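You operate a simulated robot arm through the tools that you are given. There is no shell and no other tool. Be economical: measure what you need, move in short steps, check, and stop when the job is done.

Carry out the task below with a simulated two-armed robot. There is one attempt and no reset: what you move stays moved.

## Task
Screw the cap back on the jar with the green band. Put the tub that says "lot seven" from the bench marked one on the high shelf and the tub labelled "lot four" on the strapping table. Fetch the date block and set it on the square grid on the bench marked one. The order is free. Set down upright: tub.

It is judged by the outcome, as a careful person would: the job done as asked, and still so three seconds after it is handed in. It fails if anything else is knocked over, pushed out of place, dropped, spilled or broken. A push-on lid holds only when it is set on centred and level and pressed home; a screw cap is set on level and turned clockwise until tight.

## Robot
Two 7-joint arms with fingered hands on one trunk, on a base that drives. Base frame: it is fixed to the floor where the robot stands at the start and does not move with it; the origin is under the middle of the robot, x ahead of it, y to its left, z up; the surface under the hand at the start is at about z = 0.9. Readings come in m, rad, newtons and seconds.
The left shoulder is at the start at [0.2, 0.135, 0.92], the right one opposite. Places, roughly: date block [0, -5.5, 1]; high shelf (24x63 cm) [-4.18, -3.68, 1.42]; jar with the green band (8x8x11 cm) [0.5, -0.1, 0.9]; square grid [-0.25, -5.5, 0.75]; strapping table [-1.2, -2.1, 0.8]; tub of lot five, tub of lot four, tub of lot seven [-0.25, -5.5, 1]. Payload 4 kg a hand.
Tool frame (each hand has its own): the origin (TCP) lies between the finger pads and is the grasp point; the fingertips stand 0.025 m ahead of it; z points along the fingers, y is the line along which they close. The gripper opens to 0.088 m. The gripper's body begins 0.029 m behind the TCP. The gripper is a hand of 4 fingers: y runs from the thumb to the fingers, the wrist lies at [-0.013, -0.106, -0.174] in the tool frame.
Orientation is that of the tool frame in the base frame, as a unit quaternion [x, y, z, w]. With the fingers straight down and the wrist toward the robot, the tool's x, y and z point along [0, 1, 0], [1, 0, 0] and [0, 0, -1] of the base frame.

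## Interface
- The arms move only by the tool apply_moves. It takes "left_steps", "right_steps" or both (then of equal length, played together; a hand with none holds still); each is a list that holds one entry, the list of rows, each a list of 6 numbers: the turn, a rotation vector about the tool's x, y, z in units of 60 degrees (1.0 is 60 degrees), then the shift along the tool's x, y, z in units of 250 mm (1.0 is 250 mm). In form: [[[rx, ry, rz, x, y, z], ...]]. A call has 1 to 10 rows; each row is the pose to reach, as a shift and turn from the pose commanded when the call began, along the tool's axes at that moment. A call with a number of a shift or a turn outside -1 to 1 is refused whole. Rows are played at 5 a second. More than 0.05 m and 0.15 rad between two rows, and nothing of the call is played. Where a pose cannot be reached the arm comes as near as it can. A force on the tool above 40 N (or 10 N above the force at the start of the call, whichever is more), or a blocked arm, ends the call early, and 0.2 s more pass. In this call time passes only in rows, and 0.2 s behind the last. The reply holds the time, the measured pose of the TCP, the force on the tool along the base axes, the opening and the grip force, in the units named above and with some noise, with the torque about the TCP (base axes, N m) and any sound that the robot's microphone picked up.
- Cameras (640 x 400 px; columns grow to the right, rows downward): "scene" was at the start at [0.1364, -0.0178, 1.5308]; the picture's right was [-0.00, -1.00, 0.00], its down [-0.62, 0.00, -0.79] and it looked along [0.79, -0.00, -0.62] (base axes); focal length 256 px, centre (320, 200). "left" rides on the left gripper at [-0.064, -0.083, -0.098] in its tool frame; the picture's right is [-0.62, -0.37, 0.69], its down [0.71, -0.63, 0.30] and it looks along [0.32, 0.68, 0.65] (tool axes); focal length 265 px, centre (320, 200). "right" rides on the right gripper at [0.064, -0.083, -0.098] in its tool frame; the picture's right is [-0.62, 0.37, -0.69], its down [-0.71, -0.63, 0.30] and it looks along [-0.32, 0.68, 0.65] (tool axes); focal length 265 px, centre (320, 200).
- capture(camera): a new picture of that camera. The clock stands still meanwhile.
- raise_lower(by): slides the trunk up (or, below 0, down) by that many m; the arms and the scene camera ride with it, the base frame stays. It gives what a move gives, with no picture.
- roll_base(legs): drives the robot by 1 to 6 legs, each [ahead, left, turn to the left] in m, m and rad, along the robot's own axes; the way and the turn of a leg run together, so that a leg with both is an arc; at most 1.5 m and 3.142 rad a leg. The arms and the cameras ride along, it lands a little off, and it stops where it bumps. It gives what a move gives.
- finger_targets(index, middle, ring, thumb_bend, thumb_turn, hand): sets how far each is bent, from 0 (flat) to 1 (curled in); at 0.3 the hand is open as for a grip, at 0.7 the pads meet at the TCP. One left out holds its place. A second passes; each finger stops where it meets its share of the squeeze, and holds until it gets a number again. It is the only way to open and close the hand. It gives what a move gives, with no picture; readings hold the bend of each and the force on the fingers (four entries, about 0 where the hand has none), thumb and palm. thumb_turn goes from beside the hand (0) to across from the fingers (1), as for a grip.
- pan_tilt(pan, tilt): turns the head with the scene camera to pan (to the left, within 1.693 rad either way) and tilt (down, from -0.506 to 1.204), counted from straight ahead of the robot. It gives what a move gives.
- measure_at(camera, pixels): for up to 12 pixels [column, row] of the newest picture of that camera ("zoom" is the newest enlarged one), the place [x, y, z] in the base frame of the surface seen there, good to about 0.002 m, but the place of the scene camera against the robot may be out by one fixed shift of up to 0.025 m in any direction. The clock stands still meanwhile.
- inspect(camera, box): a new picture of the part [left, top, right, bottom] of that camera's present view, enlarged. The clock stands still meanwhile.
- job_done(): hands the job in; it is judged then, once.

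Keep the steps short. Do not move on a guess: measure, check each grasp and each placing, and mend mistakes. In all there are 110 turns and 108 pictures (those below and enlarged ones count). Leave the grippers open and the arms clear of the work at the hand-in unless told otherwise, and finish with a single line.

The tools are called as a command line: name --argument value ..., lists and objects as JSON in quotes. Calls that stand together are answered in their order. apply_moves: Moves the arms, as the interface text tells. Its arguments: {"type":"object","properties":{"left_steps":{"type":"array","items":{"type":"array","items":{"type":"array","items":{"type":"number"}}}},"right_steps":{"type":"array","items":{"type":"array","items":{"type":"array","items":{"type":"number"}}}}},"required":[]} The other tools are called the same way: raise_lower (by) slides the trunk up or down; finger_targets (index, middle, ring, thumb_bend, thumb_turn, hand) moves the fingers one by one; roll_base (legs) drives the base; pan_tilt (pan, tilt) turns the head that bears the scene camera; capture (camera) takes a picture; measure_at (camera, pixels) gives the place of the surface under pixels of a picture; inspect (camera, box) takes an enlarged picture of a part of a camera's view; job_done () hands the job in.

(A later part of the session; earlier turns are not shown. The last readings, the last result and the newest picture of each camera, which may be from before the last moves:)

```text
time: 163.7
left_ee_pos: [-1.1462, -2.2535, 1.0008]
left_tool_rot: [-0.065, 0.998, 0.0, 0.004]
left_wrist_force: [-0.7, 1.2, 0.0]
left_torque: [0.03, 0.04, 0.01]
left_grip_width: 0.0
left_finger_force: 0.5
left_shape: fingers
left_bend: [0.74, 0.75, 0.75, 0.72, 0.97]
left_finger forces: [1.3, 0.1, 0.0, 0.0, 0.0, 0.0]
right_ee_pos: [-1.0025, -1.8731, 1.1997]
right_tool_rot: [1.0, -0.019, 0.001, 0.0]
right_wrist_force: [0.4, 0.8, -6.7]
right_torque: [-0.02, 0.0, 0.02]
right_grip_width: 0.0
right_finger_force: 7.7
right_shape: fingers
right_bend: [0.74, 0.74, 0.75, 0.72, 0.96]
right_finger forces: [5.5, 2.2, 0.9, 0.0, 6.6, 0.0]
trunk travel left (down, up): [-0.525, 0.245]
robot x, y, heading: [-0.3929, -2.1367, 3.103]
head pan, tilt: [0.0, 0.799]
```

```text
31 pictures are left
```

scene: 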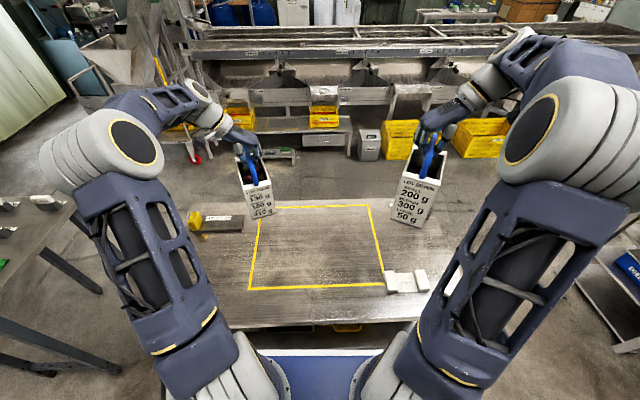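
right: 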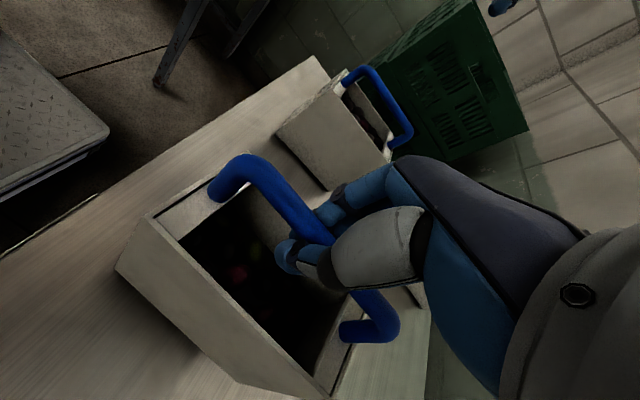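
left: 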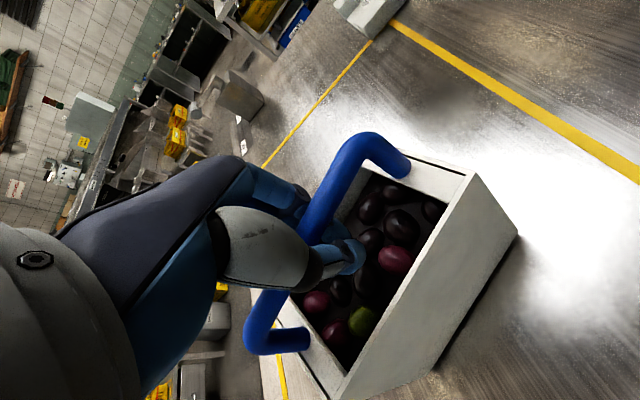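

The finger load is gone: the tub rests on the table. I open the hand and lift it clear.

finger_targets --hand "left" --index 0.3 --middle 0.3 --ring 0.3 --thumb_bend 0.3

apply_moves --left_steps '[[[0, 0, 0, 0, 0, -0.06], [0, 0, 0, 0, 0, -0.16], [0, 0, 0, 0, 0, -0.32], [0, 0, 0, 0, 0, -0.48], [0, 0, 0, 0, 0, -0.64], [0, 0, 0, 0, 0, -0.8]]]'

inspect --camera "scene" --box '[190, 150, 430, 320]'

```text
time: 164.7
left_ee_pos: [-1.145, -2.2537, 0.9999]
left_tool_rot: [-0.065, 0.998, 0.0, 0.004]
left_wrist_force: [0.1, -0.3, 0.5]
left_torque: [0.02, 0.02, -0.03]
left_grip_width: 0.0843
left_finger_force: 0.0
left_shape: fingers
left_bend: [0.3, 0.3, 0.3, 0.3, 0.97]
left_finger forces: [0.0, 0.0, 0.0, 0.1, 0.1, 0.0]
right_ee_pos: [-1.0029, -1.8744, 1.1997]
right_tool_rot: [1.0, -0.018, 0.001, -0.001]
right_wrist_force: [-0.7, 0.1, -6.4]
right_torque: [-0.04, -0.01, -0.01]
right_grip_width: 0.0
right_finger_force: 7.9
right_shape: fingers
right_bend: [0.74, 0.74, 0.75, 0.72, 0.96]
right_finger forces: [5.4, 2.2, 0.8, 0.0, 6.6, 0.0]
trunk travel left (down, up): [-0.525, 0.245]
robot x, y, heading: [-0.3939, -2.1366, 3.11]
head pan, tilt: [0.0, 0.799]
```

```text
time: 166.1
left_ee_pos: [-1.1462, -2.2527, 1.2007]
left_tool_rot: [-0.065, 0.998, 0.001, 0.006]
left_wrist_force: [0.4, 0.3, -0.1]
left_torque: [0.0, 0.02, -0.01]
left_grip_width: 0.0846
left_finger_force: 0.0
left_shape: fingers
left_bend: [0.3, 0.3, 0.3, 0.3, 0.97]
left_finger forces: [0.0, 0.0, 0.0, 0.0, 0.1, 0.1]
right_ee_pos: [-1.003, -1.8736, 1.1984]
right_tool_rot: [1.0, -0.019, 0.002, 0.001]
right_wrist_force: [-0.2, -0.3, -7.4]
right_torque: [-0.02, 0.02, -0.04]
right_grip_width: 0.0
right_finger_force: 7.5
right_shape: fingers
right_bend: [0.74, 0.74, 0.75, 0.72, 0.96]
right_finger forces: [5.5, 2.2, 1.0, 0.1, 6.7, 0.0]
trunk travel left (down, up): [-0.525, 0.245]
robot x, y, heading: [-0.3967, -2.1418, 3.103]
head pan, tilt: [0.0, 0.799]
```

```text
2.35 times, centred on (310, 235) of scene
```

zoom: 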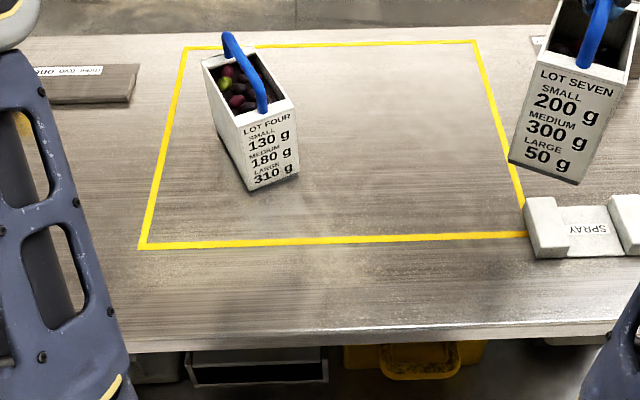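

Lot four stands upright in the square. Now I look for the high shelf, about 22° to the left at 4 m.

pan_tilt --pan 0.45 --tilt 0.1

capture --camera "scene"

```text
time: 167.2
left_ee_pos: [-1.1459, -2.2525, 1.1989]
left_tool_rot: [-0.064, 0.998, 0.0, 0.005]
left_wrist_force: [-0.4, 0.1, 0.3]
left_torque: [0.01, 0.01, 0.02]
left_grip_width: 0.0845
left_finger_force: 0.1
left_shape: fingers
left_bend: [0.3, 0.3, 0.3, 0.3, 0.97]
left_finger forces: [0.0, 0.0, 0.0, 0.0, 0.0, 0.0]
right_ee_pos: [-1.0033, -1.8743, 1.1993]
right_tool_rot: [1.0, -0.018, 0.001, 0.0]
right_wrist_force: [-0.4, 1.0, -6.5]
right_torque: [-0.08, -0.02, -0.02]
right_grip_width: 0.0002
right_finger_force: 8.1
right_shape: fingers
right_bend: [0.74, 0.74, 0.75, 0.72, 0.96]
right_finger forces: [5.4, 2.2, 0.9, 0.0, 6.7, 0.1]
trunk travel left (down, up): [-0.525, 0.245]
robot x, y, heading: [-0.3892, -2.142, 3.104]
head pan, tilt: [0.45, 0.099]
```

```text
29 pictures are left
```

scene: 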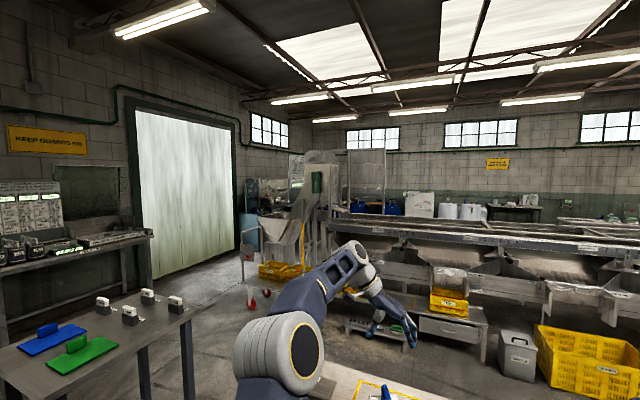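

The shelf should appear near (323,181). I enlarge there and measure.

inspect --camera "scene" --box '[235, 130, 415, 260]'

measure_at --camera "scene" --pixels '[[318, 180], [318, 200], [300, 190], [335, 185], [345, 220], [275, 225], [250, 250], [365, 175], [265, 270], [310, 160], [215, 290], [360, 330]]'

```text
3.08 times, centred on (325, 195) of scene
```

zoom: 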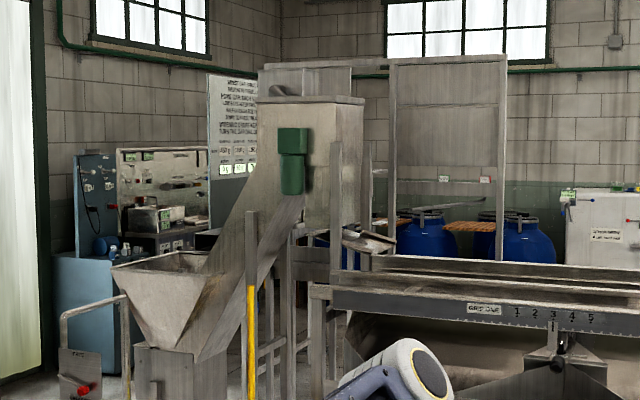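

```text
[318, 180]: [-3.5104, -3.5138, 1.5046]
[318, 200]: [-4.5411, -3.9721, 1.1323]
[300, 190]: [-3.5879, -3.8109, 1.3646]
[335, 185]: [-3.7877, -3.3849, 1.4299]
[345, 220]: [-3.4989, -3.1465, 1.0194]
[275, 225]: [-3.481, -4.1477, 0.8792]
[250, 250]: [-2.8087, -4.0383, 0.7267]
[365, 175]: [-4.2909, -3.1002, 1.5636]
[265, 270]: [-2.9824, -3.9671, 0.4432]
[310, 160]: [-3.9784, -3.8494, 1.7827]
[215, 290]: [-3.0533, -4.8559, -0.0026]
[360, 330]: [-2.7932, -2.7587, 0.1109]
```

The hopper machine hides the shelf, so I'll go around by the south aisle. First I bring the left hand back to its carry pose and raise the trunk 0.1 m.

apply_moves --left_steps '[[[0, 0, -0.125, -0.06, -0.05, -0.02], [0, 0, -0.25, -0.13, -0.1, -0.04], [0, 0, -0.375, -0.19, -0.15, -0.06], [0, 0, -0.5, -0.26, -0.2, -0.08], [0, 0, -0.625, -0.32, -0.25, -0.1], [0, 0, -0.75, -0.39, -0.3, -0.12], [0, 0, -0.875, -0.45, -0.35, -0.14], [0, 0, -1.0, -0.52, -0.4, -0.16]]]'

raise_lower --by 0.1

roll_base --legs '[[-0.13, 0, 0], [0, 0, 1.608], [1.15, 0, 0], [1.15, 0, 0], [0, 0, -1.571]]'

pan_tilt --pan 0 --tilt 0.3

capture --camera "scene"

```text
time: 169.0
left_ee_pos: [-1.0069, -2.3367, 1.2411]
left_tool_rot: [-0.555, 0.832, -0.002, 0.005]
left_wrist_force: [0.4, 0.2, -0.7]
left_torque: [0.0, 0.0, -0.02]
left_grip_width: 0.0846
left_finger_force: 0.1
left_shape: fingers
left_bend: [0.3, 0.3, 0.3, 0.3, 0.97]
left_finger forces: [0.0, 0.0, 0.0, 0.0, 0.1, 0.0]
right_ee_pos: [-1.0034, -1.8729, 1.2]
right_tool_rot: [1.0, -0.019, 0.001, -0.001]
right_wrist_force: [0.1, 0.0, -6.0]
right_torque: [-0.02, 0.0, 0.02]
right_grip_width: 0.0001
right_finger_force: 7.3
right_shape: fingers
right_bend: [0.74, 0.74, 0.75, 0.72, 0.96]
right_finger forces: [5.5, 2.3, 0.9, 0.0, 6.6, 0.0]
trunk travel left (down, up): [-0.525, 0.245]
robot x, y, heading: [-0.3935, -2.1413, 3.103]
head pan, tilt: [0.45, 0.099]
```

```text
time: 170.3
left_ee_pos: [-1.0049, -2.3366, 1.3399]
left_tool_rot: [-0.555, 0.832, -0.002, 0.005]
left_wrist_force: [0.1, 0.0, -1.1]
left_torque: [-0.02, -0.04, 0.02]
left_grip_width: 0.0842
left_finger_force: 0.0
left_shape: fingers
left_bend: [0.3, 0.3, 0.3, 0.3, 0.97]
left_finger forces: [0.1, 0.0, 0.1, 0.0, 0.0, 0.1]
right_ee_pos: [-1.0029, -1.8736, 1.2986]
right_tool_rot: [1.0, -0.018, 0.001, 0.0]
right_wrist_force: [0.7, 0.7, -6.4]
right_torque: [-0.03, -0.01, -0.02]
right_grip_width: 0.0001
right_finger_force: 7.8
right_shape: fingers
right_bend: [0.74, 0.74, 0.75, 0.72, 0.96]
right_finger forces: [5.6, 2.2, 1.0, 0.0, 6.8, 0.0]
trunk travel left (down, up): [-0.625, 0.145]
robot x, y, heading: [-0.3923, -2.141, 3.108]
head pan, tilt: [0.45, 0.099]
```

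```text
time: 190.3
left_ee_pos: [-0.8812, -4.6545, 1.3393]
left_tool_rot: [-0.561, 0.828, -0.002, 0.004]
left_wrist_force: [0.1, -0.5, -0.8]
left_torque: [-0.01, 0.0, -0.01]
left_grip_width: 0.0848
left_finger_force: 0.0
left_shape: fingers
left_bend: [0.3, 0.3, 0.3, 0.3, 0.97]
left_finger forces: [0.1, 0.1, 0.0, 0.0, 0.0, 0.1]
right_ee_pos: [-0.8863, -4.1917, 1.2985]
right_tool_rot: [1.0, -0.01, 0.001, 0.001]
right_wrist_force: [0.7, 0.3, -5.1]
right_torque: [-0.05, -0.02, 0.01]
right_grip_width: 0.0
right_finger_force: 6.9
right_shape: fingers
right_bend: [0.74, 0.74, 0.75, 0.71, 0.96]
right_finger forces: [5.4, 2.3, 0.7, 0.1, 6.9, 0.0]
trunk travel left (down, up): [-0.625, 0.145]
robot x, y, heading: [-0.2716, -4.4525, 3.123]
head pan, tilt: [0.45, 0.099]
```

```text
time: 191.2
left_ee_pos: [-0.8816, -4.655, 1.34]
left_tool_rot: [-0.561, 0.828, -0.002, 0.004]
left_wrist_force: [0.0, 0.7, -0.4]
left_torque: [-0.02, -0.02, 0.03]
left_grip_width: 0.0844
left_finger_force: 0.0
left_shape: fingers
left_bend: [0.3, 0.3, 0.3, 0.3, 0.97]
left_finger forces: [0.0, 0.0, 0.0, 0.0, 0.1, 0.1]
right_ee_pos: [-0.8851, -4.1926, 1.2989]
right_tool_rot: [1.0, -0.01, 0.001, 0.0]
right_wrist_force: [0.1, -0.5, -6.4]
right_torque: [-0.04, 0.07, -0.02]
right_grip_width: 0.0
right_finger_force: 7.5
right_shape: fingers
right_bend: [0.74, 0.74, 0.75, 0.71, 0.96]
right_finger forces: [5.6, 2.4, 0.9, 0.1, 6.9, 0.0]
trunk travel left (down, up): [-0.625, 0.145]
robot x, y, heading: [-0.2728, -4.4503, 3.121]
head pan, tilt: [0.0, 0.3]
```

```text
27 pictures are left
```

scene: 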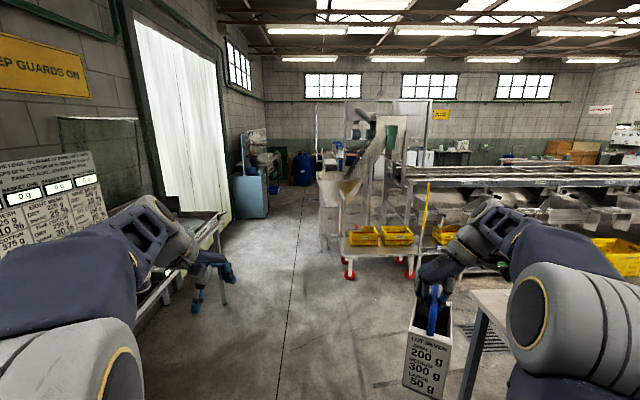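

The aisle ahead is free. I measure the cart, hopper and cabinet to plan the way.

measure_at --camera "scene" --pixels '[[350, 275], [410, 275], [340, 190], [325, 230], [250, 215], [270, 190], [220, 300], [355, 110], [340, 155], [290, 350], [478, 350], [300, 180]]'

inspect --camera "scene" --box '[230, 80, 450, 260]'

```text
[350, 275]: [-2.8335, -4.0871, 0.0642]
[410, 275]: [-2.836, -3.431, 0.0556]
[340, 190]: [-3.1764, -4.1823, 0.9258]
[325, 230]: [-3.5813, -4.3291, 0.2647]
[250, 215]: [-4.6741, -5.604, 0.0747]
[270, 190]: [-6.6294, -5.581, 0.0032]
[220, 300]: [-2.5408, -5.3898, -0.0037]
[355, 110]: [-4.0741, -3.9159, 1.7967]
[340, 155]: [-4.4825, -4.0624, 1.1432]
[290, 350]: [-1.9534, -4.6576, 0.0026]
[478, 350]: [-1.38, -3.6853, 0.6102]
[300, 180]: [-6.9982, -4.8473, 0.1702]
```

```text
2.22 times, centred on (340, 170) of scene
```

zoom: 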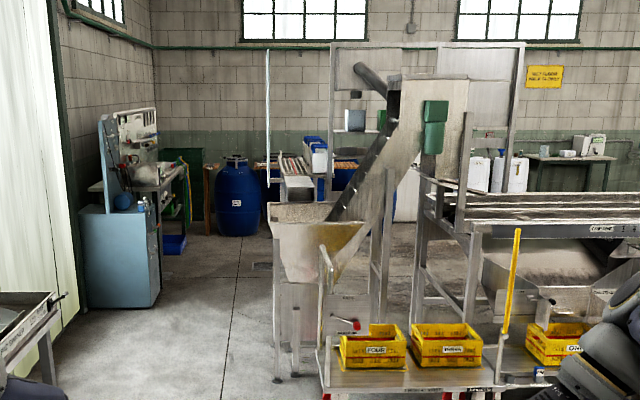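

A small high shelf with boxes seems to be on a frame behind the hopper, around (-4.2,-3.7). I drive ahead 2.35 m keeping left, then look to the right.

roll_base --legs '[[1.2, 0.17, 0.02], [1.15, 0.17, 0]]'

pan_tilt --pan -0.6 --tilt 0.15

capture --camera "scene"

```text
time: 202.9
left_ee_pos: [-3.2299, -5.03, 1.3402]
left_tool_rot: [-0.577, 0.817, -0.002, 0.005]
left_wrist_force: [0.0, -0.3, 0.9]
left_torque: [0.0, -0.02, 0.0]
left_grip_width: 0.0845
left_finger_force: 0.1
left_shape: fingers
left_bend: [0.3, 0.3, 0.3, 0.3, 0.97]
left_finger forces: [0.1, 0.0, 0.0, 0.0, 0.0, 0.0]
right_ee_pos: [-3.2528, -4.5677, 1.2992]
right_tool_rot: [1.0, 0.01, 0.001, 0.0]
right_wrist_force: [0.3, -0.6, -6.7]
right_torque: [-0.04, -0.01, -0.02]
right_grip_width: 0.0001
right_finger_force: 7.8
right_shape: fingers
right_bend: [0.74, 0.74, 0.75, 0.71, 0.96]
right_finger forces: [5.6, 2.2, 0.8, 0.0, 6.9, 0.0]
trunk travel left (down, up): [-0.625, 0.145]
robot x, y, heading: [-2.6295, -4.8022, -3.123]
head pan, tilt: [0.0, 0.3]
```

```text
time: 203.9
left_ee_pos: [-3.2298, -5.0287, 1.3404]
left_tool_rot: [-0.577, 0.817, -0.002, 0.005]
left_wrist_force: [-0.8, -0.1, 0.1]
left_torque: [-0.03, 0.0, 0.02]
left_grip_width: 0.0843
left_finger_force: 0.0
left_shape: fingers
left_bend: [0.3, 0.3, 0.3, 0.3, 0.97]
left_finger forces: [0.1, 0.0, 0.0, 0.0, 0.0, 0.1]
right_ee_pos: [-3.2531, -4.5681, 1.2994]
right_tool_rot: [1.0, 0.009, 0.002, 0.0]
right_wrist_force: [1.0, 0.0, -6.8]
right_torque: [-0.04, -0.01, 0.03]
right_grip_width: 0.0
right_finger_force: 7.9
right_shape: fingers
right_bend: [0.74, 0.74, 0.75, 0.71, 0.96]
right_finger forces: [5.4, 2.2, 0.7, 0.1, 6.9, 0.1]
trunk travel left (down, up): [-0.625, 0.145]
robot x, y, heading: [-2.6313, -4.7974, -3.118]
head pan, tilt: [-0.6, 0.15]
```

```text
25 pictures are left
```

scene: 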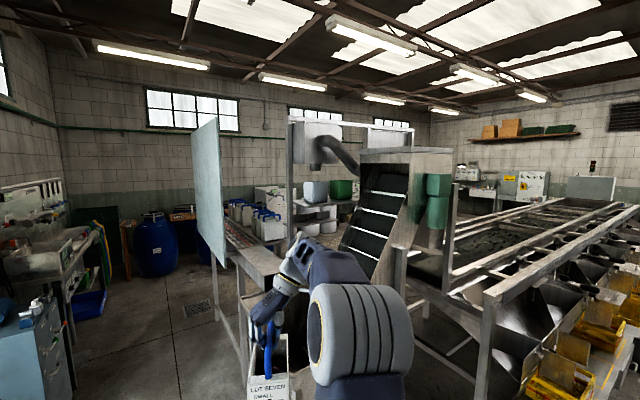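

I see a station beyond the hopper: a pane at (210,190), a frame with shelves around (325,195). I enlarge and measure.

inspect --camera "scene" --box '[180, 100, 380, 290]'

measure_at --camera "scene" --pixels '[[315, 190], [340, 188], [330, 201], [320, 217], [330, 243], [295, 200], [205, 180], [240, 215], [250, 260], [290, 130], [345, 125], [230, 330]]'

```text
2.11 times, centred on (280, 195) of scene
```

zoom: 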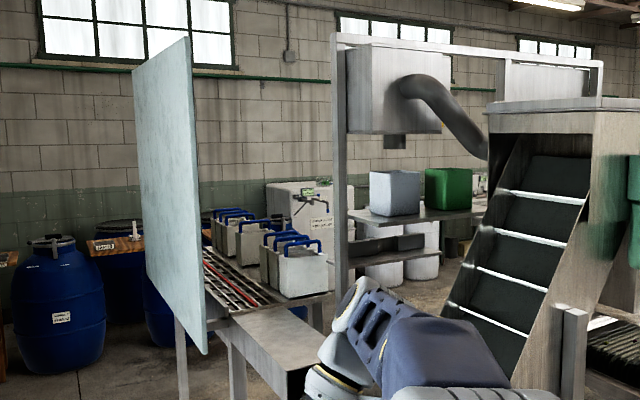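

```text
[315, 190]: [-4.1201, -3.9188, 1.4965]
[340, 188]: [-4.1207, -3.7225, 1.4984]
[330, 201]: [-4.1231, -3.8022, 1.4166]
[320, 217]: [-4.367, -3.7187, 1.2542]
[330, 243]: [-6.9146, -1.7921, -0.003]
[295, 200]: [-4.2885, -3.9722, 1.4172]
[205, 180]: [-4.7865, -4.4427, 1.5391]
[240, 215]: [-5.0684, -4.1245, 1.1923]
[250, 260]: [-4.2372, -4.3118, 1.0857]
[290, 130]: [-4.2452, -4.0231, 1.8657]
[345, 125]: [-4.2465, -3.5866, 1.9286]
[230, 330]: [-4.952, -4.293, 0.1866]
```

The shelf (z≈1.416) spans about y −3.99…−3.36 at x≈−4.06…−4.3, with a white and a green bin on its south part. I measure the elevator and surroundings to find an access.

measure_at --camera "zoom" --pixels '[[520, 180], [590, 190], [492, 108], [600, 112], [470, 310], [575, 330], [628, 190], [483, 205], [355, 210], [472, 212], [395, 125], [400, 142]]'

measure_at --camera "scene" --pixels '[[370, 152], [448, 155], [408, 148], [440, 190], [445, 250], [400, 270], [350, 245], [480, 300], [290, 215], [213, 320], [245, 390], [200, 130]]'

```text
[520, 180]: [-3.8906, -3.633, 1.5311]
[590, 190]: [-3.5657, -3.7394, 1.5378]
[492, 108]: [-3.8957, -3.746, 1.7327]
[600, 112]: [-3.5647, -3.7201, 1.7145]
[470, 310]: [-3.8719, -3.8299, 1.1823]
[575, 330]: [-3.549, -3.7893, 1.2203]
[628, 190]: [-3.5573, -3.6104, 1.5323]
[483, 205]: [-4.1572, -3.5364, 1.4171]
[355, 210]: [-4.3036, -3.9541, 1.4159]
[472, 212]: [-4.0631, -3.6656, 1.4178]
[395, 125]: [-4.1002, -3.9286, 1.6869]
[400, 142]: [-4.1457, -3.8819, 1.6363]
```

```text
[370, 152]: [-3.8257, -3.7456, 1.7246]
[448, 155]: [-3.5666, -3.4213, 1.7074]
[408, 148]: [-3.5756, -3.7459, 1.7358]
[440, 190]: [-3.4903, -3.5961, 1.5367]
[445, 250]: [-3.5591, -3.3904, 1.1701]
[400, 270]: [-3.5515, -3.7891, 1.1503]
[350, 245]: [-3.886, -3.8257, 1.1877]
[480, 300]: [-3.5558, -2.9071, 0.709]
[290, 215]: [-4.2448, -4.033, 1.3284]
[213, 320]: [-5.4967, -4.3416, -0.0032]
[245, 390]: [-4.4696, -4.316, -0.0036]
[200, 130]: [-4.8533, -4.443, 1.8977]
```

The elevator blocks the east side (17 cm gap), so the shelf must be reached from the west. I measure the passage's left side (cabinet, barrels).

measure_at --camera "scene" --pixels '[[60, 330], [72, 390], [100, 260], [155, 275], [130, 270], [90, 310], [65, 260], [200, 250], [260, 240], [275, 225], [190, 370], [110, 380]]'

pan_tilt --pan 0.0 --tilt 0.3

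capture --camera "scene"

```text
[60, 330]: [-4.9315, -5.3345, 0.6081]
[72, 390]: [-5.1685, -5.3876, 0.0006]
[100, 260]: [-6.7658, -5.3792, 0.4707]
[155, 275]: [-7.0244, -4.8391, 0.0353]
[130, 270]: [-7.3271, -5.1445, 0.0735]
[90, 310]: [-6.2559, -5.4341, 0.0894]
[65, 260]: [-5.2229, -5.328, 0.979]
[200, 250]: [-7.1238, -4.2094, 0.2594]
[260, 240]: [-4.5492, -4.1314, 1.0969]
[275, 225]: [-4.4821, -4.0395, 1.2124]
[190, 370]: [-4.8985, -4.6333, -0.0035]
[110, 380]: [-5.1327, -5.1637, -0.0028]
```

```text
time: 204.9
left_ee_pos: [-3.229, -5.0304, 1.34]
left_tool_rot: [-0.577, 0.816, -0.002, 0.004]
left_wrist_force: [0.2, -0.5, 0.1]
left_torque: [-0.02, 0.0, -0.02]
left_grip_width: 0.0844
left_finger_force: 0.0
left_shape: fingers
left_bend: [0.3, 0.3, 0.3, 0.3, 0.97]
left_finger forces: [0.0, 0.0, 0.1, 0.0, 0.0, 0.0]
right_ee_pos: [-3.252, -4.5673, 1.2991]
right_tool_rot: [1.0, 0.01, 0.002, -0.001]
right_wrist_force: [0.1, -0.2, -7.3]
right_torque: [-0.02, 0.0, 0.0]
right_grip_width: 0.0
right_finger_force: 7.6
right_shape: fingers
right_bend: [0.74, 0.74, 0.75, 0.71, 0.96]
right_finger forces: [5.5, 2.2, 0.7, 0.1, 6.9, 0.0]
trunk travel left (down, up): [-0.625, 0.145]
robot x, y, heading: [-2.6308, -4.7973, -3.125]
head pan, tilt: [0.0, 0.3]
```

```text
23 pictures are left
```

scene: 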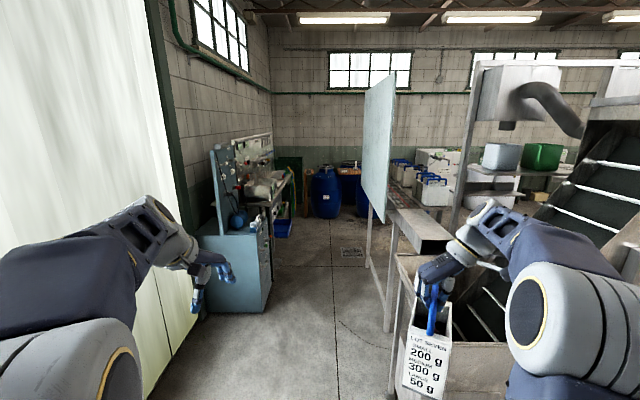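

I check how far my own elbows stick out, to judge the passage (pane at y≈−4.44, cabinet at y≈−5.33).

measure_at --camera "scene" --pixels '[[565, 340], [630, 330], [600, 280], [525, 330], [90, 350], [20, 330], [135, 380], [5, 290], [385, 130], [370, 200], [265, 280], [450, 225]]'

```text
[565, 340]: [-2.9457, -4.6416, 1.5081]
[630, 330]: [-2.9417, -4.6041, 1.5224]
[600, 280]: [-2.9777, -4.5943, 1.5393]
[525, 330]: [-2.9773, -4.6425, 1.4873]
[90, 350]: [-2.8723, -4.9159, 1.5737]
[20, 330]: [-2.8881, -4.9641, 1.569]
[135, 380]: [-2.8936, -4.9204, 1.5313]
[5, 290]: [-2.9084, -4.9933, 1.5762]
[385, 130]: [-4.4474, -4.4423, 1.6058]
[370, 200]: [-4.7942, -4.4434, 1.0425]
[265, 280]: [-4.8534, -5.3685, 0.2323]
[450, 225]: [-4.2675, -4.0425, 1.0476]
```

My arms extend about ±0.33 m, so the 0.9 m passage fits. I drive 2.4 m along y≈−4.885, then check.

roll_base --legs '[[1.2, 0.035, -0.02], [1.2, 0.015, 0]]'

pan_tilt --pan -0.9 --tilt 0.3

capture --camera "scene"

```text
time: 216.7
left_ee_pos: [-5.63, -5.1302, 1.3407]
left_tool_rot: [-0.579, 0.815, -0.001, 0.005]
left_wrist_force: [0.0, -0.8, -0.4]
left_torque: [0.03, 0.0, -0.02]
left_grip_width: 0.0844
left_finger_force: 0.0
left_shape: fingers
left_bend: [0.3, 0.3, 0.3, 0.3, 0.97]
left_finger forces: [0.0, 0.0, 0.0, 0.0, 0.0, 0.0]
right_ee_pos: [-5.6555, -4.6669, 1.2992]
right_tool_rot: [1.0, 0.013, 0.002, 0.0]
right_wrist_force: [-0.1, -0.1, -7.0]
right_torque: [-0.01, 0.02, 0.0]
right_grip_width: 0.0
right_finger_force: 7.9
right_shape: fingers
right_bend: [0.74, 0.74, 0.75, 0.71, 0.96]
right_finger forces: [5.6, 2.2, 0.7, 0.0, 7.0, 0.1]
trunk travel left (down, up): [-0.625, 0.145]
robot x, y, heading: [-5.0308, -4.8938, -3.117]
head pan, tilt: [0.0, 0.3]
```

```text
time: 217.9
left_ee_pos: [-5.6298, -5.1298, 1.3398]
left_tool_rot: [-0.58, 0.815, -0.002, 0.005]
left_wrist_force: [0.0, -0.4, 0.1]
left_torque: [0.0, -0.01, 0.0]
left_grip_width: 0.0843
left_finger_force: 0.0
left_shape: fingers
left_bend: [0.3, 0.3, 0.3, 0.3, 0.97]
left_finger forces: [0.0, 0.0, 0.0, 0.0, 0.0, 0.0]
right_ee_pos: [-5.6554, -4.6675, 1.299]
right_tool_rot: [1.0, 0.013, 0.002, 0.0]
right_wrist_force: [-0.3, -0.5, -7.4]
right_torque: [-0.02, 0.01, -0.02]
right_grip_width: 0.0
right_finger_force: 7.8
right_shape: fingers
right_bend: [0.74, 0.74, 0.75, 0.71, 0.96]
right_finger forces: [5.6, 2.2, 0.7, 0.0, 7.0, 0.1]
trunk travel left (down, up): [-0.625, 0.145]
robot x, y, heading: [-5.0306, -4.8986, -3.114]
head pan, tilt: [-0.901, 0.3]
```

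```text
22 pictures are left
```

scene: 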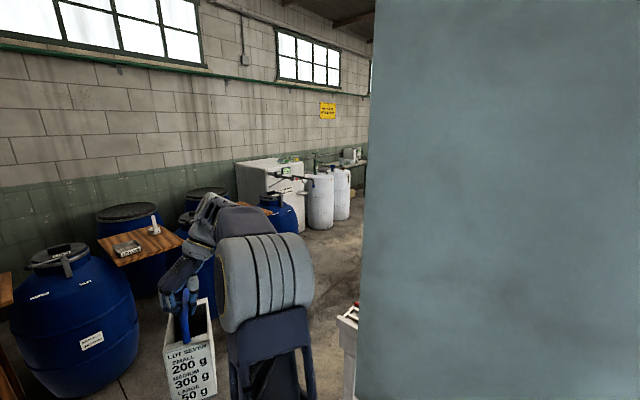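

The pane is beside me; the conveyor end shows at (348,318). I measure it and the drums to the north-west.

measure_at --camera "scene" --pixels '[[348, 318], [350, 345], [367, 200], [75, 270], [150, 235], [205, 195], [280, 215], [270, 185], [320, 200], [320, 230], [345, 250], [180, 240]]'

```text
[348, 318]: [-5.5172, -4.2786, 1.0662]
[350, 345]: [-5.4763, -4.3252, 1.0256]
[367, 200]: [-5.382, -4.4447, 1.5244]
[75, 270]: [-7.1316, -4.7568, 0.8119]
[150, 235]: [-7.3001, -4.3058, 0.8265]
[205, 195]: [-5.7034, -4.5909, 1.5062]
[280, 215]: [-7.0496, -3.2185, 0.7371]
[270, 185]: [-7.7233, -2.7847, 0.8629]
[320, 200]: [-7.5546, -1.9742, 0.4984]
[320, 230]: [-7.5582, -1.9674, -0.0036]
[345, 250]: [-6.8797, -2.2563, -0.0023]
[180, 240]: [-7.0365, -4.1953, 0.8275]
```

I drive on 1.1 m, turn right to face north, go 1.6 m, and turn right again to face the shelf from the west.

roll_base --legs '[[1.1, -0.05, 0], [0, 0, -1.597], [0.8, 0, 0], [0.8, 0, 0], [0, 0, -1.571]]'

pan_tilt --pan -0.15 --tilt 0.3

capture --camera "scene"

```text
time: 239.1
left_ee_pos: [-5.5179, -3.041, 1.3395]
left_tool_rot: [0.825, 0.566, -0.005, -0.002]
left_wrist_force: [-0.1, 0.8, -1.1]
left_torque: [0.02, 0.02, 0.02]
left_grip_width: 0.0844
left_finger_force: 0.2
left_shape: fingers
left_bend: [0.3, 0.3, 0.3, 0.3, 0.97]
left_finger forces: [0.0, 0.0, 0.0, 0.1, 0.0, 0.0]
right_ee_pos: [-5.5082, -3.5048, 1.299]
right_tool_rot: [0.006, 1.0, 0.0, -0.002]
right_wrist_force: [-0.9, 0.8, -7.3]
right_torque: [0.01, -0.04, 0.03]
right_grip_width: 0.0
right_finger_force: 7.8
right_shape: fingers
right_bend: [0.74, 0.74, 0.75, 0.71, 0.96]
right_finger forces: [5.6, 2.3, 0.9, 0.1, 7.1, 0.0]
trunk travel left (down, up): [-0.625, 0.145]
robot x, y, heading: [-6.1267, -3.2509, -0.009]
head pan, tilt: [-0.901, 0.3]
```

```text
time: 240.2
left_ee_pos: [-5.5181, -3.0424, 1.3402]
left_tool_rot: [0.824, 0.566, -0.005, -0.002]
left_wrist_force: [-0.9, -0.1, 0.5]
left_torque: [0.01, -0.01, 0.0]
left_grip_width: 0.0843
left_finger_force: 0.0
left_shape: fingers
left_bend: [0.3, 0.3, 0.3, 0.3, 0.97]
left_finger forces: [0.1, 0.0, 0.0, 0.0, 0.0, 0.0]
right_ee_pos: [-5.509, -3.505, 1.2983]
right_tool_rot: [0.006, 1.0, 0.0, -0.001]
right_wrist_force: [0.2, -0.5, -6.8]
right_torque: [0.0, -0.01, 0.0]
right_grip_width: 0.0
right_finger_force: 7.6
right_shape: fingers
right_bend: [0.74, 0.74, 0.75, 0.71, 0.96]
right_finger forces: [5.4, 2.2, 0.8, 0.1, 7.1, 0.1]
trunk travel left (down, up): [-0.625, 0.145]
robot x, y, heading: [-6.1275, -3.2535, -0.013]
head pan, tilt: [-0.15, 0.3]
```

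```text
21 pictures are left
```

scene: 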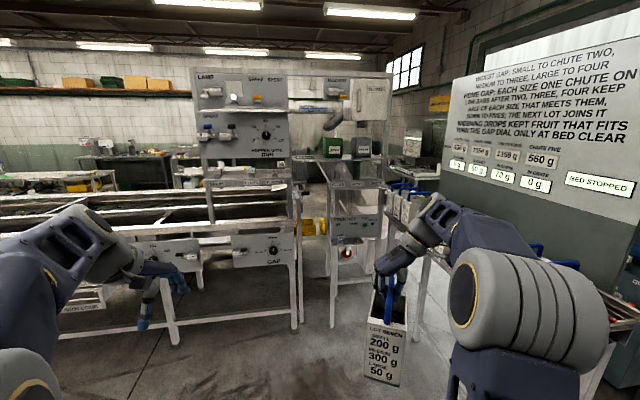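

Now I see the shelf with the two bins at (345,150). I enlarge and measure.

inspect --camera "scene" --box '[260, 60, 440, 280]'

measure_at --camera "scene" --pixels '[[333, 148], [362, 148], [310, 158], [345, 160], [376, 160], [300, 156], [355, 100], [330, 122], [340, 183], [335, 300], [295, 300], [405, 205]]'

```text
1.82 times, centred on (350, 170) of scene
```

zoom: 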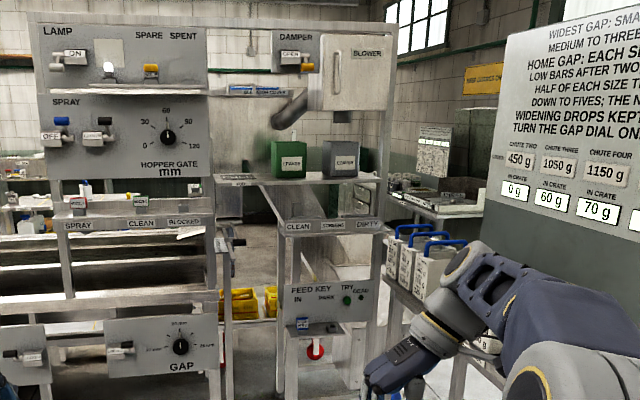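

```text
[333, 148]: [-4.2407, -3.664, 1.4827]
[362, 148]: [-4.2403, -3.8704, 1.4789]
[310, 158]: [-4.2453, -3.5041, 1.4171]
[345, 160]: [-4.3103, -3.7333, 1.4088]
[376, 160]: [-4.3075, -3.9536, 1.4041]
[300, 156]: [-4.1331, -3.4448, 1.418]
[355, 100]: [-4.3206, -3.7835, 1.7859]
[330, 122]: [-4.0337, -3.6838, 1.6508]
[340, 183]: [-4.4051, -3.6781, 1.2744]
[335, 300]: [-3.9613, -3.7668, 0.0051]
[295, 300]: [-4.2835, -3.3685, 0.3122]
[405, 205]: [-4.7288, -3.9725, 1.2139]
```

I measure what lies above and beside the free section (small ledge, panel, duct).

measure_at --camera "zoom" --pixels '[[232, 90], [255, 94], [280, 92], [205, 120], [200, 170], [225, 180], [250, 178], [285, 112], [300, 150], [270, 155], [240, 60], [240, 130]]'

inspect --camera "scene" --box '[300, 80, 390, 190]'

```text
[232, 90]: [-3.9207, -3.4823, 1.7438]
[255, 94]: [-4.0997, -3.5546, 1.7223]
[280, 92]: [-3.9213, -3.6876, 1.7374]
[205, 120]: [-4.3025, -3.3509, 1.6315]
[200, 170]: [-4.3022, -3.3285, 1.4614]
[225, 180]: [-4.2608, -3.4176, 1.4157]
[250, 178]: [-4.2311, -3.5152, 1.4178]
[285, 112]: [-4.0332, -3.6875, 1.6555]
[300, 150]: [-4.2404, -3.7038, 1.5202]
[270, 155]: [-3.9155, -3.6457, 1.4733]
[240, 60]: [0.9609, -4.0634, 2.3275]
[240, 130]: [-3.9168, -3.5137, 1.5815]
```

```text
3.64 times, centred on (345, 135) of scene
```

zoom: 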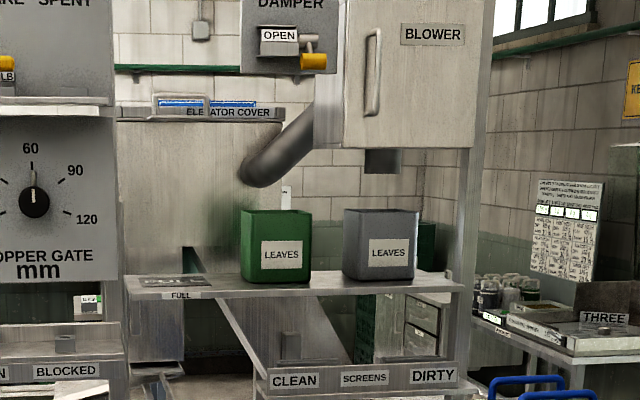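

With the wrist to the side the forearm would hit the DAMPER panel, so I'll turn the tub so the wrist is straight behind (through the gap between the panels). I measure that gap precisely.

measure_at --camera "zoom" --pixels '[[245, 240], [245, 215], [130, 285], [140, 282], [208, 280], [113, 150], [116, 60], [118, 108], [246, 40], [270, 72], [315, 62], [110, 250]]'

measure_at --camera "zoom" --pixels '[[175, 282], [180, 297], [235, 290], [460, 287], [128, 60], [200, 115], [280, 120], [260, 180], [345, 130], [80, 160], [60, 350], [300, 375]]'

```text
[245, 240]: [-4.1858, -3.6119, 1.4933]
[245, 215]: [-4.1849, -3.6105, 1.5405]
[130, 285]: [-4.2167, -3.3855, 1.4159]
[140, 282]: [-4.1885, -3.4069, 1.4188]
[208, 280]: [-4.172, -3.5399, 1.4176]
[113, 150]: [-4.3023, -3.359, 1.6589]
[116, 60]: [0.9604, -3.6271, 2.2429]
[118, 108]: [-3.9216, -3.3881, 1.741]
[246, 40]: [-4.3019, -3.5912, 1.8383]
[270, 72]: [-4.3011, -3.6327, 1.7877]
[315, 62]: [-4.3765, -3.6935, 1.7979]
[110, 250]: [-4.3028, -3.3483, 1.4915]
```

```text
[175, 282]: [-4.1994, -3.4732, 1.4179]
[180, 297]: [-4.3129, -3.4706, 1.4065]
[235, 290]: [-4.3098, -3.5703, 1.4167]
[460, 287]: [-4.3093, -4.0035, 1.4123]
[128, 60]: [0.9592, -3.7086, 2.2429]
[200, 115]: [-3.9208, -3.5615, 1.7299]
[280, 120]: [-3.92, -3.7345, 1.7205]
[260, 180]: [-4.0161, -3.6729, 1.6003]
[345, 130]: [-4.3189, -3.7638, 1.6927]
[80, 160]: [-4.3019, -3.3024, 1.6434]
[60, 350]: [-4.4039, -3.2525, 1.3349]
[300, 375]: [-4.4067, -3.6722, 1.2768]
```

Gap: panels at y≈−3.35 and −3.58 (corrected), shelf free from −3.37 to −3.60, surface 1.417. I raise the trunk fully and turn the right hand with the tub gently back to 0° here in free space.

raise_lower --by 0.145

apply_moves --right_steps '[[[0, 0, 0.1, 0, 0, 0], [0, 0, 0.2, 0, 0, 0], [0, 0, 0.3, 0, 0, 0], [0, 0, 0.4, 0, 0, 0], [0, 0, 0.5, 0, 0, 0], [0, 0, 0.6, 0, 0, 0], [0, 0, 0.7, 0, 0, 0], [0, 0, 0.8, 0, 0, 0], [0, 0, 0.9, 0, 0, 0], [0, 0, 1.0, 0, 0, 0]]]'

apply_moves --right_steps '[[[0, 0, 0.09, 0, 0, -0.08], [0, 0, 0.18, 0, 0, -0.18], [0, 0, 0.27, 0, 0, -0.3], [0, 0, 0.36, 0, 0, -0.44], [0, 0, 0.43, 0, 0, -0.58], [0, 0, 0.49, 0, 0, -0.72], [0, 0, 0.49, 0, 0, -0.86]]]'

capture --camera "scene"

```text
time: 241.9
left_ee_pos: [-5.5182, -3.0414, 1.4846]
left_tool_rot: [0.825, 0.566, -0.005, -0.002]
left_wrist_force: [1.0, -0.4, 0.2]
left_torque: [0.0, 0.02, 0.03]
left_grip_width: 0.0842
left_finger_force: 0.0
left_shape: fingers
left_bend: [0.3, 0.3, 0.3, 0.3, 0.97]
left_finger forces: [0.0, 0.0, 0.0, 0.1, 0.1, 0.1]
right_ee_pos: [-5.5093, -3.5048, 1.443]
right_tool_rot: [0.005, 1.0, 0.001, -0.002]
right_wrist_force: [-0.7, 0.1, -7.0]
right_torque: [0.03, 0.0, -0.01]
right_grip_width: 0.0001
right_finger_force: 7.7
right_shape: fingers
right_bend: [0.74, 0.74, 0.75, 0.71, 0.96]
right_finger forces: [5.4, 2.2, 0.8, 0.0, 7.0, 0.0]
trunk travel left (down, up): [-0.77, 0.0]
robot x, y, heading: [-6.1253, -3.2561, -0.012]
head pan, tilt: [-0.15, 0.3]
```

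```text
time: 244.1
left_ee_pos: [-5.5183, -3.0427, 1.4851]
left_tool_rot: [0.825, 0.565, -0.004, -0.002]
left_wrist_force: [0.6, 0.4, -0.7]
left_torque: [0.01, -0.02, 0.0]
left_grip_width: 0.0844
left_finger_force: 0.1
left_shape: fingers
left_bend: [0.3, 0.3, 0.3, 0.3, 0.97]
left_finger forces: [0.0, 0.0, 0.1, 0.1, 0.1, 0.0]
right_ee_pos: [-5.5091, -3.505, 1.442]
right_tool_rot: [0.504, 0.864, 0.0, -0.002]
right_wrist_force: [0.1, 0.6, -6.7]
right_torque: [0.04, -0.02, 0.0]
right_grip_width: 0.0
right_finger_force: 7.8
right_shape: fingers
right_bend: [0.74, 0.74, 0.75, 0.71, 0.96]
right_finger forces: [5.2, 2.5, 0.9, 0.0, 7.1, 0.0]
trunk travel left (down, up): [-0.77, 0.0]
robot x, y, heading: [-6.1252, -3.253, -0.014]
head pan, tilt: [-0.15, 0.3]
```

```text
time: 245.7
left_ee_pos: [-5.5187, -3.0422, 1.4851]
left_tool_rot: [0.825, 0.565, -0.005, -0.002]
left_wrist_force: [-0.5, 0.0, -0.3]
left_torque: [-0.02, -0.01, -0.03]
left_grip_width: 0.0847
left_finger_force: 0.1
left_shape: fingers
left_bend: [0.3, 0.3, 0.3, 0.3, 0.97]
left_finger forces: [0.0, 0.0, 0.1, 0.1, 0.0, 0.0]
right_ee_pos: [-5.5074, -3.5055, 1.6557]
right_tool_rot: [0.707, 0.707, -0.002, -0.002]
right_wrist_force: [0.9, 0.1, -6.2]
right_torque: [-0.02, -0.05, -0.03]
right_grip_width: 0.0003
right_finger_force: 7.8
right_shape: fingers
right_bend: [0.74, 0.74, 0.75, 0.71, 0.96]
right_finger forces: [5.3, 2.2, 0.9, 0.0, 7.1, 0.1]
trunk travel left (down, up): [-0.77, 0.0]
robot x, y, heading: [-6.121, -3.256, -0.006]
head pan, tilt: [-0.15, 0.3]
```

```text
18 pictures are left
```

scene: 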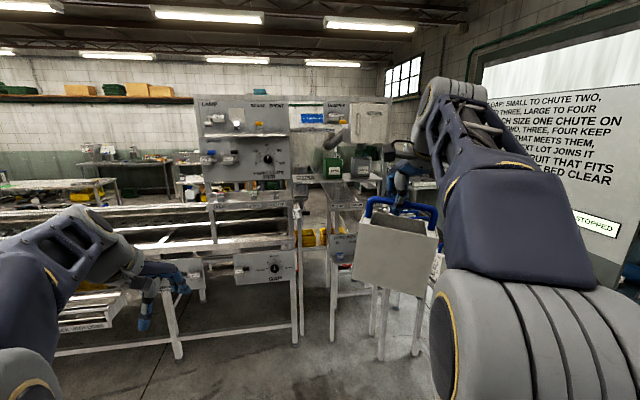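

I check how the tub hangs with the right camera.

capture --camera "right"

```text
17 pictures are left
```

right: 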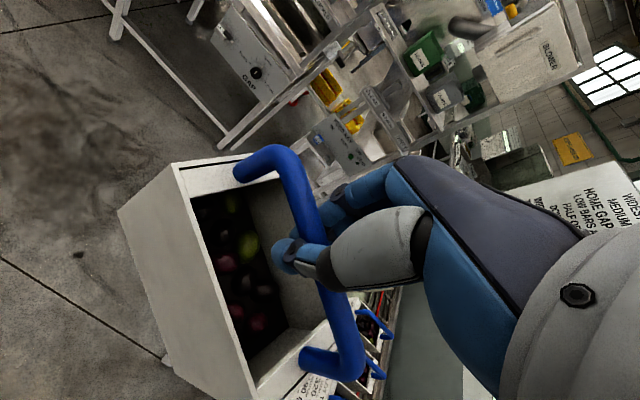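

measure_at --camera "right" --pixels '[[178, 168], [262, 158], [245, 395], [340, 375], [118, 212], [170, 368], [255, 165], [340, 340], [300, 230], [215, 165], [225, 395]]'

```text
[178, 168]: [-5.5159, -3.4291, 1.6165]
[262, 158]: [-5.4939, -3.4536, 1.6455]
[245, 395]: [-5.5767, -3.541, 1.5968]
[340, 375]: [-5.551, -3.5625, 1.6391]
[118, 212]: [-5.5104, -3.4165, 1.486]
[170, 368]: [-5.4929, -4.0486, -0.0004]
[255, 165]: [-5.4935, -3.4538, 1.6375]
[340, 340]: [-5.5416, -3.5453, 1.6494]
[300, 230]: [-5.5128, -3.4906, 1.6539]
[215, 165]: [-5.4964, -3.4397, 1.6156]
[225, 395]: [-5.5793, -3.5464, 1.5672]
```

The tub is level but lags the hand by ~28° in yaw. I over-turn the hand 27° and come back, using the play in the hook, and look again.

apply_moves --right_steps '[[[0, 0, 0.11, 0, 0, 0], [0, 0, 0.22, 0, 0, 0], [0, 0, 0.33, 0, 0, 0], [0, 0, 0.45, 0, 0, 0], [0, 0, 0.45, 0, 0, 0], [0, 0, 0.34, 0, 0, 0], [0, 0, 0.22, 0, 0, 0], [0, 0, 0.11, 0, 0, 0], [0, 0, 0.0, 0, 0, 0]]]'

capture --camera "right"

```text
time: 247.7
left_ee_pos: [-5.5182, -3.0417, 1.4846]
left_tool_rot: [0.824, 0.566, -0.004, -0.002]
left_wrist_force: [0.1, -0.2, -0.7]
left_torque: [-0.03, 0.01, -0.01]
left_grip_width: 0.0845
left_finger_force: 0.1
left_shape: fingers
left_bend: [0.3, 0.3, 0.3, 0.3, 0.97]
left_finger forces: [0.0, 0.0, 0.0, 0.0, 0.0, 0.1]
right_ee_pos: [-5.5074, -3.506, 1.6594]
right_tool_rot: [0.707, 0.707, 0.0, -0.001]
right_wrist_force: [-0.8, 0.0, -6.7]
right_torque: [-0.01, 0.0, 0.01]
right_grip_width: 0.0
right_finger_force: 7.6
right_shape: fingers
right_bend: [0.74, 0.74, 0.75, 0.71, 0.96]
right_finger forces: [5.7, 2.3, 0.5, 0.0, 6.9, 0.1]
trunk travel left (down, up): [-0.77, 0.0]
robot x, y, heading: [-6.1248, -3.2535, -0.008]
head pan, tilt: [-0.15, 0.3]
```

```text
16 pictures are left
```

right: 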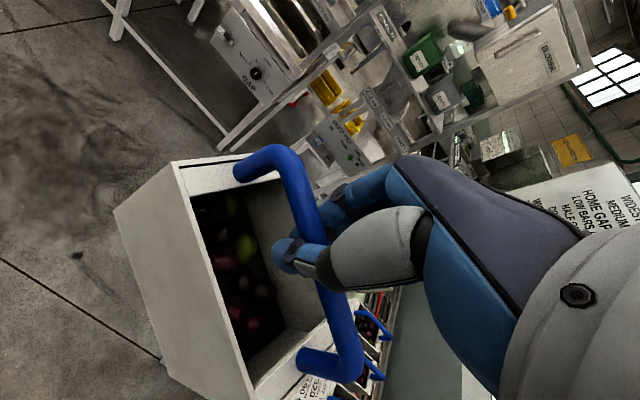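

The yaw is fixed in the grip; the tub fits the free section even so (17 cm of 22 cm). I use the right camera, which has no offset, to re-measure the shelf.

inspect --camera "right" --box '[340, 0, 560, 150]'

```text
2.67 times, centred on (450, 75) of right
```

zoom: 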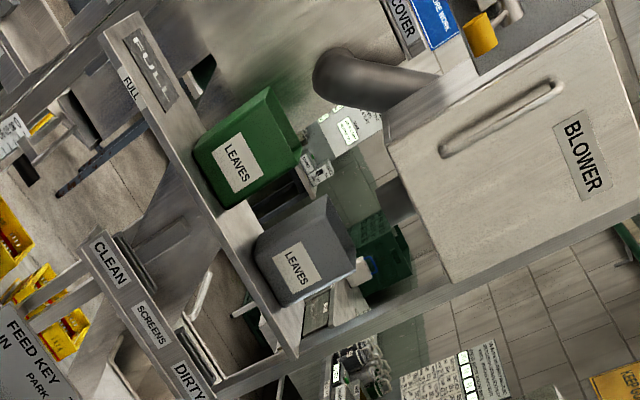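

measure_at --camera "zoom" --pixels '[[108, 38], [140, 17], [150, 75], [175, 100], [196, 165], [195, 140], [265, 95], [200, 195], [285, 340], [255, 120], [130, 80], [180, 115]]'

```text
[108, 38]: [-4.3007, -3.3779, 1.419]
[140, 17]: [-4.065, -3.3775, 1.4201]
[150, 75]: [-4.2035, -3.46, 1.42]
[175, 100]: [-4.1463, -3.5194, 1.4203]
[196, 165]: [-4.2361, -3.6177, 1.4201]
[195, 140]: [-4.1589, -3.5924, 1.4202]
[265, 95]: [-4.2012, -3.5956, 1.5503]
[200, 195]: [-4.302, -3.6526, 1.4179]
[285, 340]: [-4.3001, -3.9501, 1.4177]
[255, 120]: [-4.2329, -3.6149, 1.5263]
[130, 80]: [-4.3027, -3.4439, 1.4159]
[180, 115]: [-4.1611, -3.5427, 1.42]
```

Shelf: x −4.30…−4.063, y from −3.378, bin at −3.60, z 1.42. Before driving in I swing the left arm out to the left side so it stays clear of the control panels.

apply_moves --left_steps '[[[0, 0, -0.083, 0.114, -0.102, 0], [0, 0, -0.167, 0.228, -0.203, 0], [0, 0, -0.25, 0.343, -0.305, 0], [0, 0, -0.333, 0.457, -0.407, 0], [0, 0, -0.417, 0.571, -0.508, 0], [0, 0, -0.5, 0.686, -0.61, 0], [0, 0, -0.583, 0.8, -0.711, 0], [0, 0, -0.667, 0.914, -0.813, 0]]]'

apply_moves --left_steps '[[[0, 0, -0.085, 0.117, -0.108, 0], [0, 0, -0.171, 0.233, -0.216, 0], [0, 0, -0.256, 0.35, -0.324, 0], [0, 0, -0.342, 0.467, -0.432, 0], [0, 0, -0.427, 0.583, -0.54, 0], [0, 0, -0.512, 0.7, -0.648, 0], [0, 0, -0.598, 0.816, -0.756, 0], [0, 0, -0.683, 0.933, -0.864, 0]]]'

pan_tilt --pan 0.5 --tilt 0.45

capture --camera "scene"

```text
time: 249.5
left_ee_pos: [-5.6256, -2.7548, 1.489]
left_tool_rot: [0.581, 0.814, -0.003, -0.003]
left_wrist_force: [-0.1, -0.2, 0.2]
left_torque: [0.0, -0.01, 0.0]
left_grip_width: 0.0845
left_finger_force: 0.0
left_shape: fingers
left_bend: [0.3, 0.3, 0.3, 0.3, 0.97]
left_finger forces: [0.1, 0.0, 0.1, 0.0, 0.0, 0.0]
right_ee_pos: [-5.5083, -3.505, 1.6583]
right_tool_rot: [0.707, 0.707, -0.001, -0.001]
right_wrist_force: [1.0, -0.5, -6.3]
right_torque: [0.0, 0.02, -0.01]
right_grip_width: 0.0001
right_finger_force: 8.1
right_shape: fingers
right_bend: [0.74, 0.74, 0.75, 0.71, 0.96]
right_finger forces: [5.5, 2.3, 0.6, 0.0, 7.0, 0.1]
trunk travel left (down, up): [-0.77, 0.0]
robot x, y, heading: [-6.1238, -3.2529, -0.012]
head pan, tilt: [-0.15, 0.3]
```

```text
time: 251.3
left_ee_pos: [-5.9059, -2.6052, 1.4877]
left_tool_rot: [0.26, 0.966, -0.003, -0.004]
left_wrist_force: [1.1, 0.0, 0.9]
left_torque: [0.03, -0.02, 0.02]
left_grip_width: 0.0846
left_finger_force: 0.1
left_shape: fingers
left_bend: [0.3, 0.3, 0.3, 0.3, 0.97]
left_finger forces: [0.1, 0.1, 0.0, 0.0, 0.1, 0.0]
right_ee_pos: [-5.5084, -3.5052, 1.6597]
right_tool_rot: [0.707, 0.707, -0.001, -0.002]
right_wrist_force: [-0.4, -0.4, -6.3]
right_torque: [0.02, -0.05, 0.01]
right_grip_width: 0.0
right_finger_force: 7.4
right_shape: fingers
right_bend: [0.74, 0.74, 0.75, 0.71, 0.96]
right_finger forces: [5.5, 2.4, 0.8, 0.0, 7.1, 0.1]
trunk travel left (down, up): [-0.77, 0.0]
robot x, y, heading: [-6.1279, -3.2552, -0.01]
head pan, tilt: [-0.15, 0.3]
```

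```text
time: 252.3
left_ee_pos: [-5.9064, -2.605, 1.4875]
left_tool_rot: [0.261, 0.965, -0.002, -0.004]
left_wrist_force: [0.1, 0.0, 0.3]
left_torque: [0.01, -0.03, -0.01]
left_grip_width: 0.0845
left_finger_force: 0.1
left_shape: fingers
left_bend: [0.3, 0.3, 0.3, 0.3, 0.97]
left_finger forces: [0.1, 0.0, 0.0, 0.0, 0.0, 0.0]
right_ee_pos: [-5.5094, -3.5057, 1.6594]
right_tool_rot: [0.708, 0.707, -0.001, -0.002]
right_wrist_force: [-0.2, -0.2, -5.7]
right_torque: [-0.03, -0.04, 0.01]
right_grip_width: 0.0
right_finger_force: 7.6
right_shape: fingers
right_bend: [0.74, 0.74, 0.75, 0.71, 0.96]
right_finger forces: [5.6, 2.4, 0.7, 0.1, 7.0, 0.1]
trunk travel left (down, up): [-0.77, 0.0]
robot x, y, heading: [-6.1244, -3.2521, -0.013]
head pan, tilt: [0.499, 0.45]
```

```text
14 pictures are left
```

scene: 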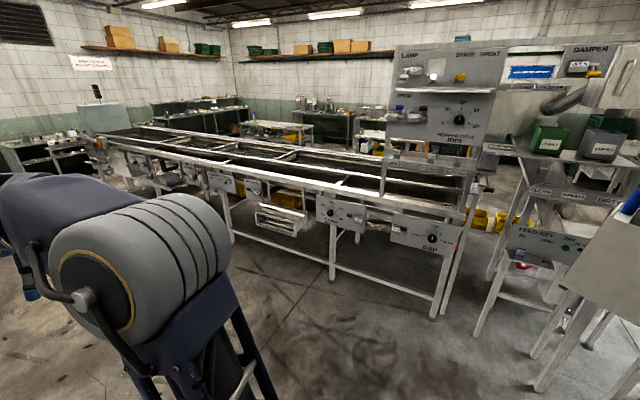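

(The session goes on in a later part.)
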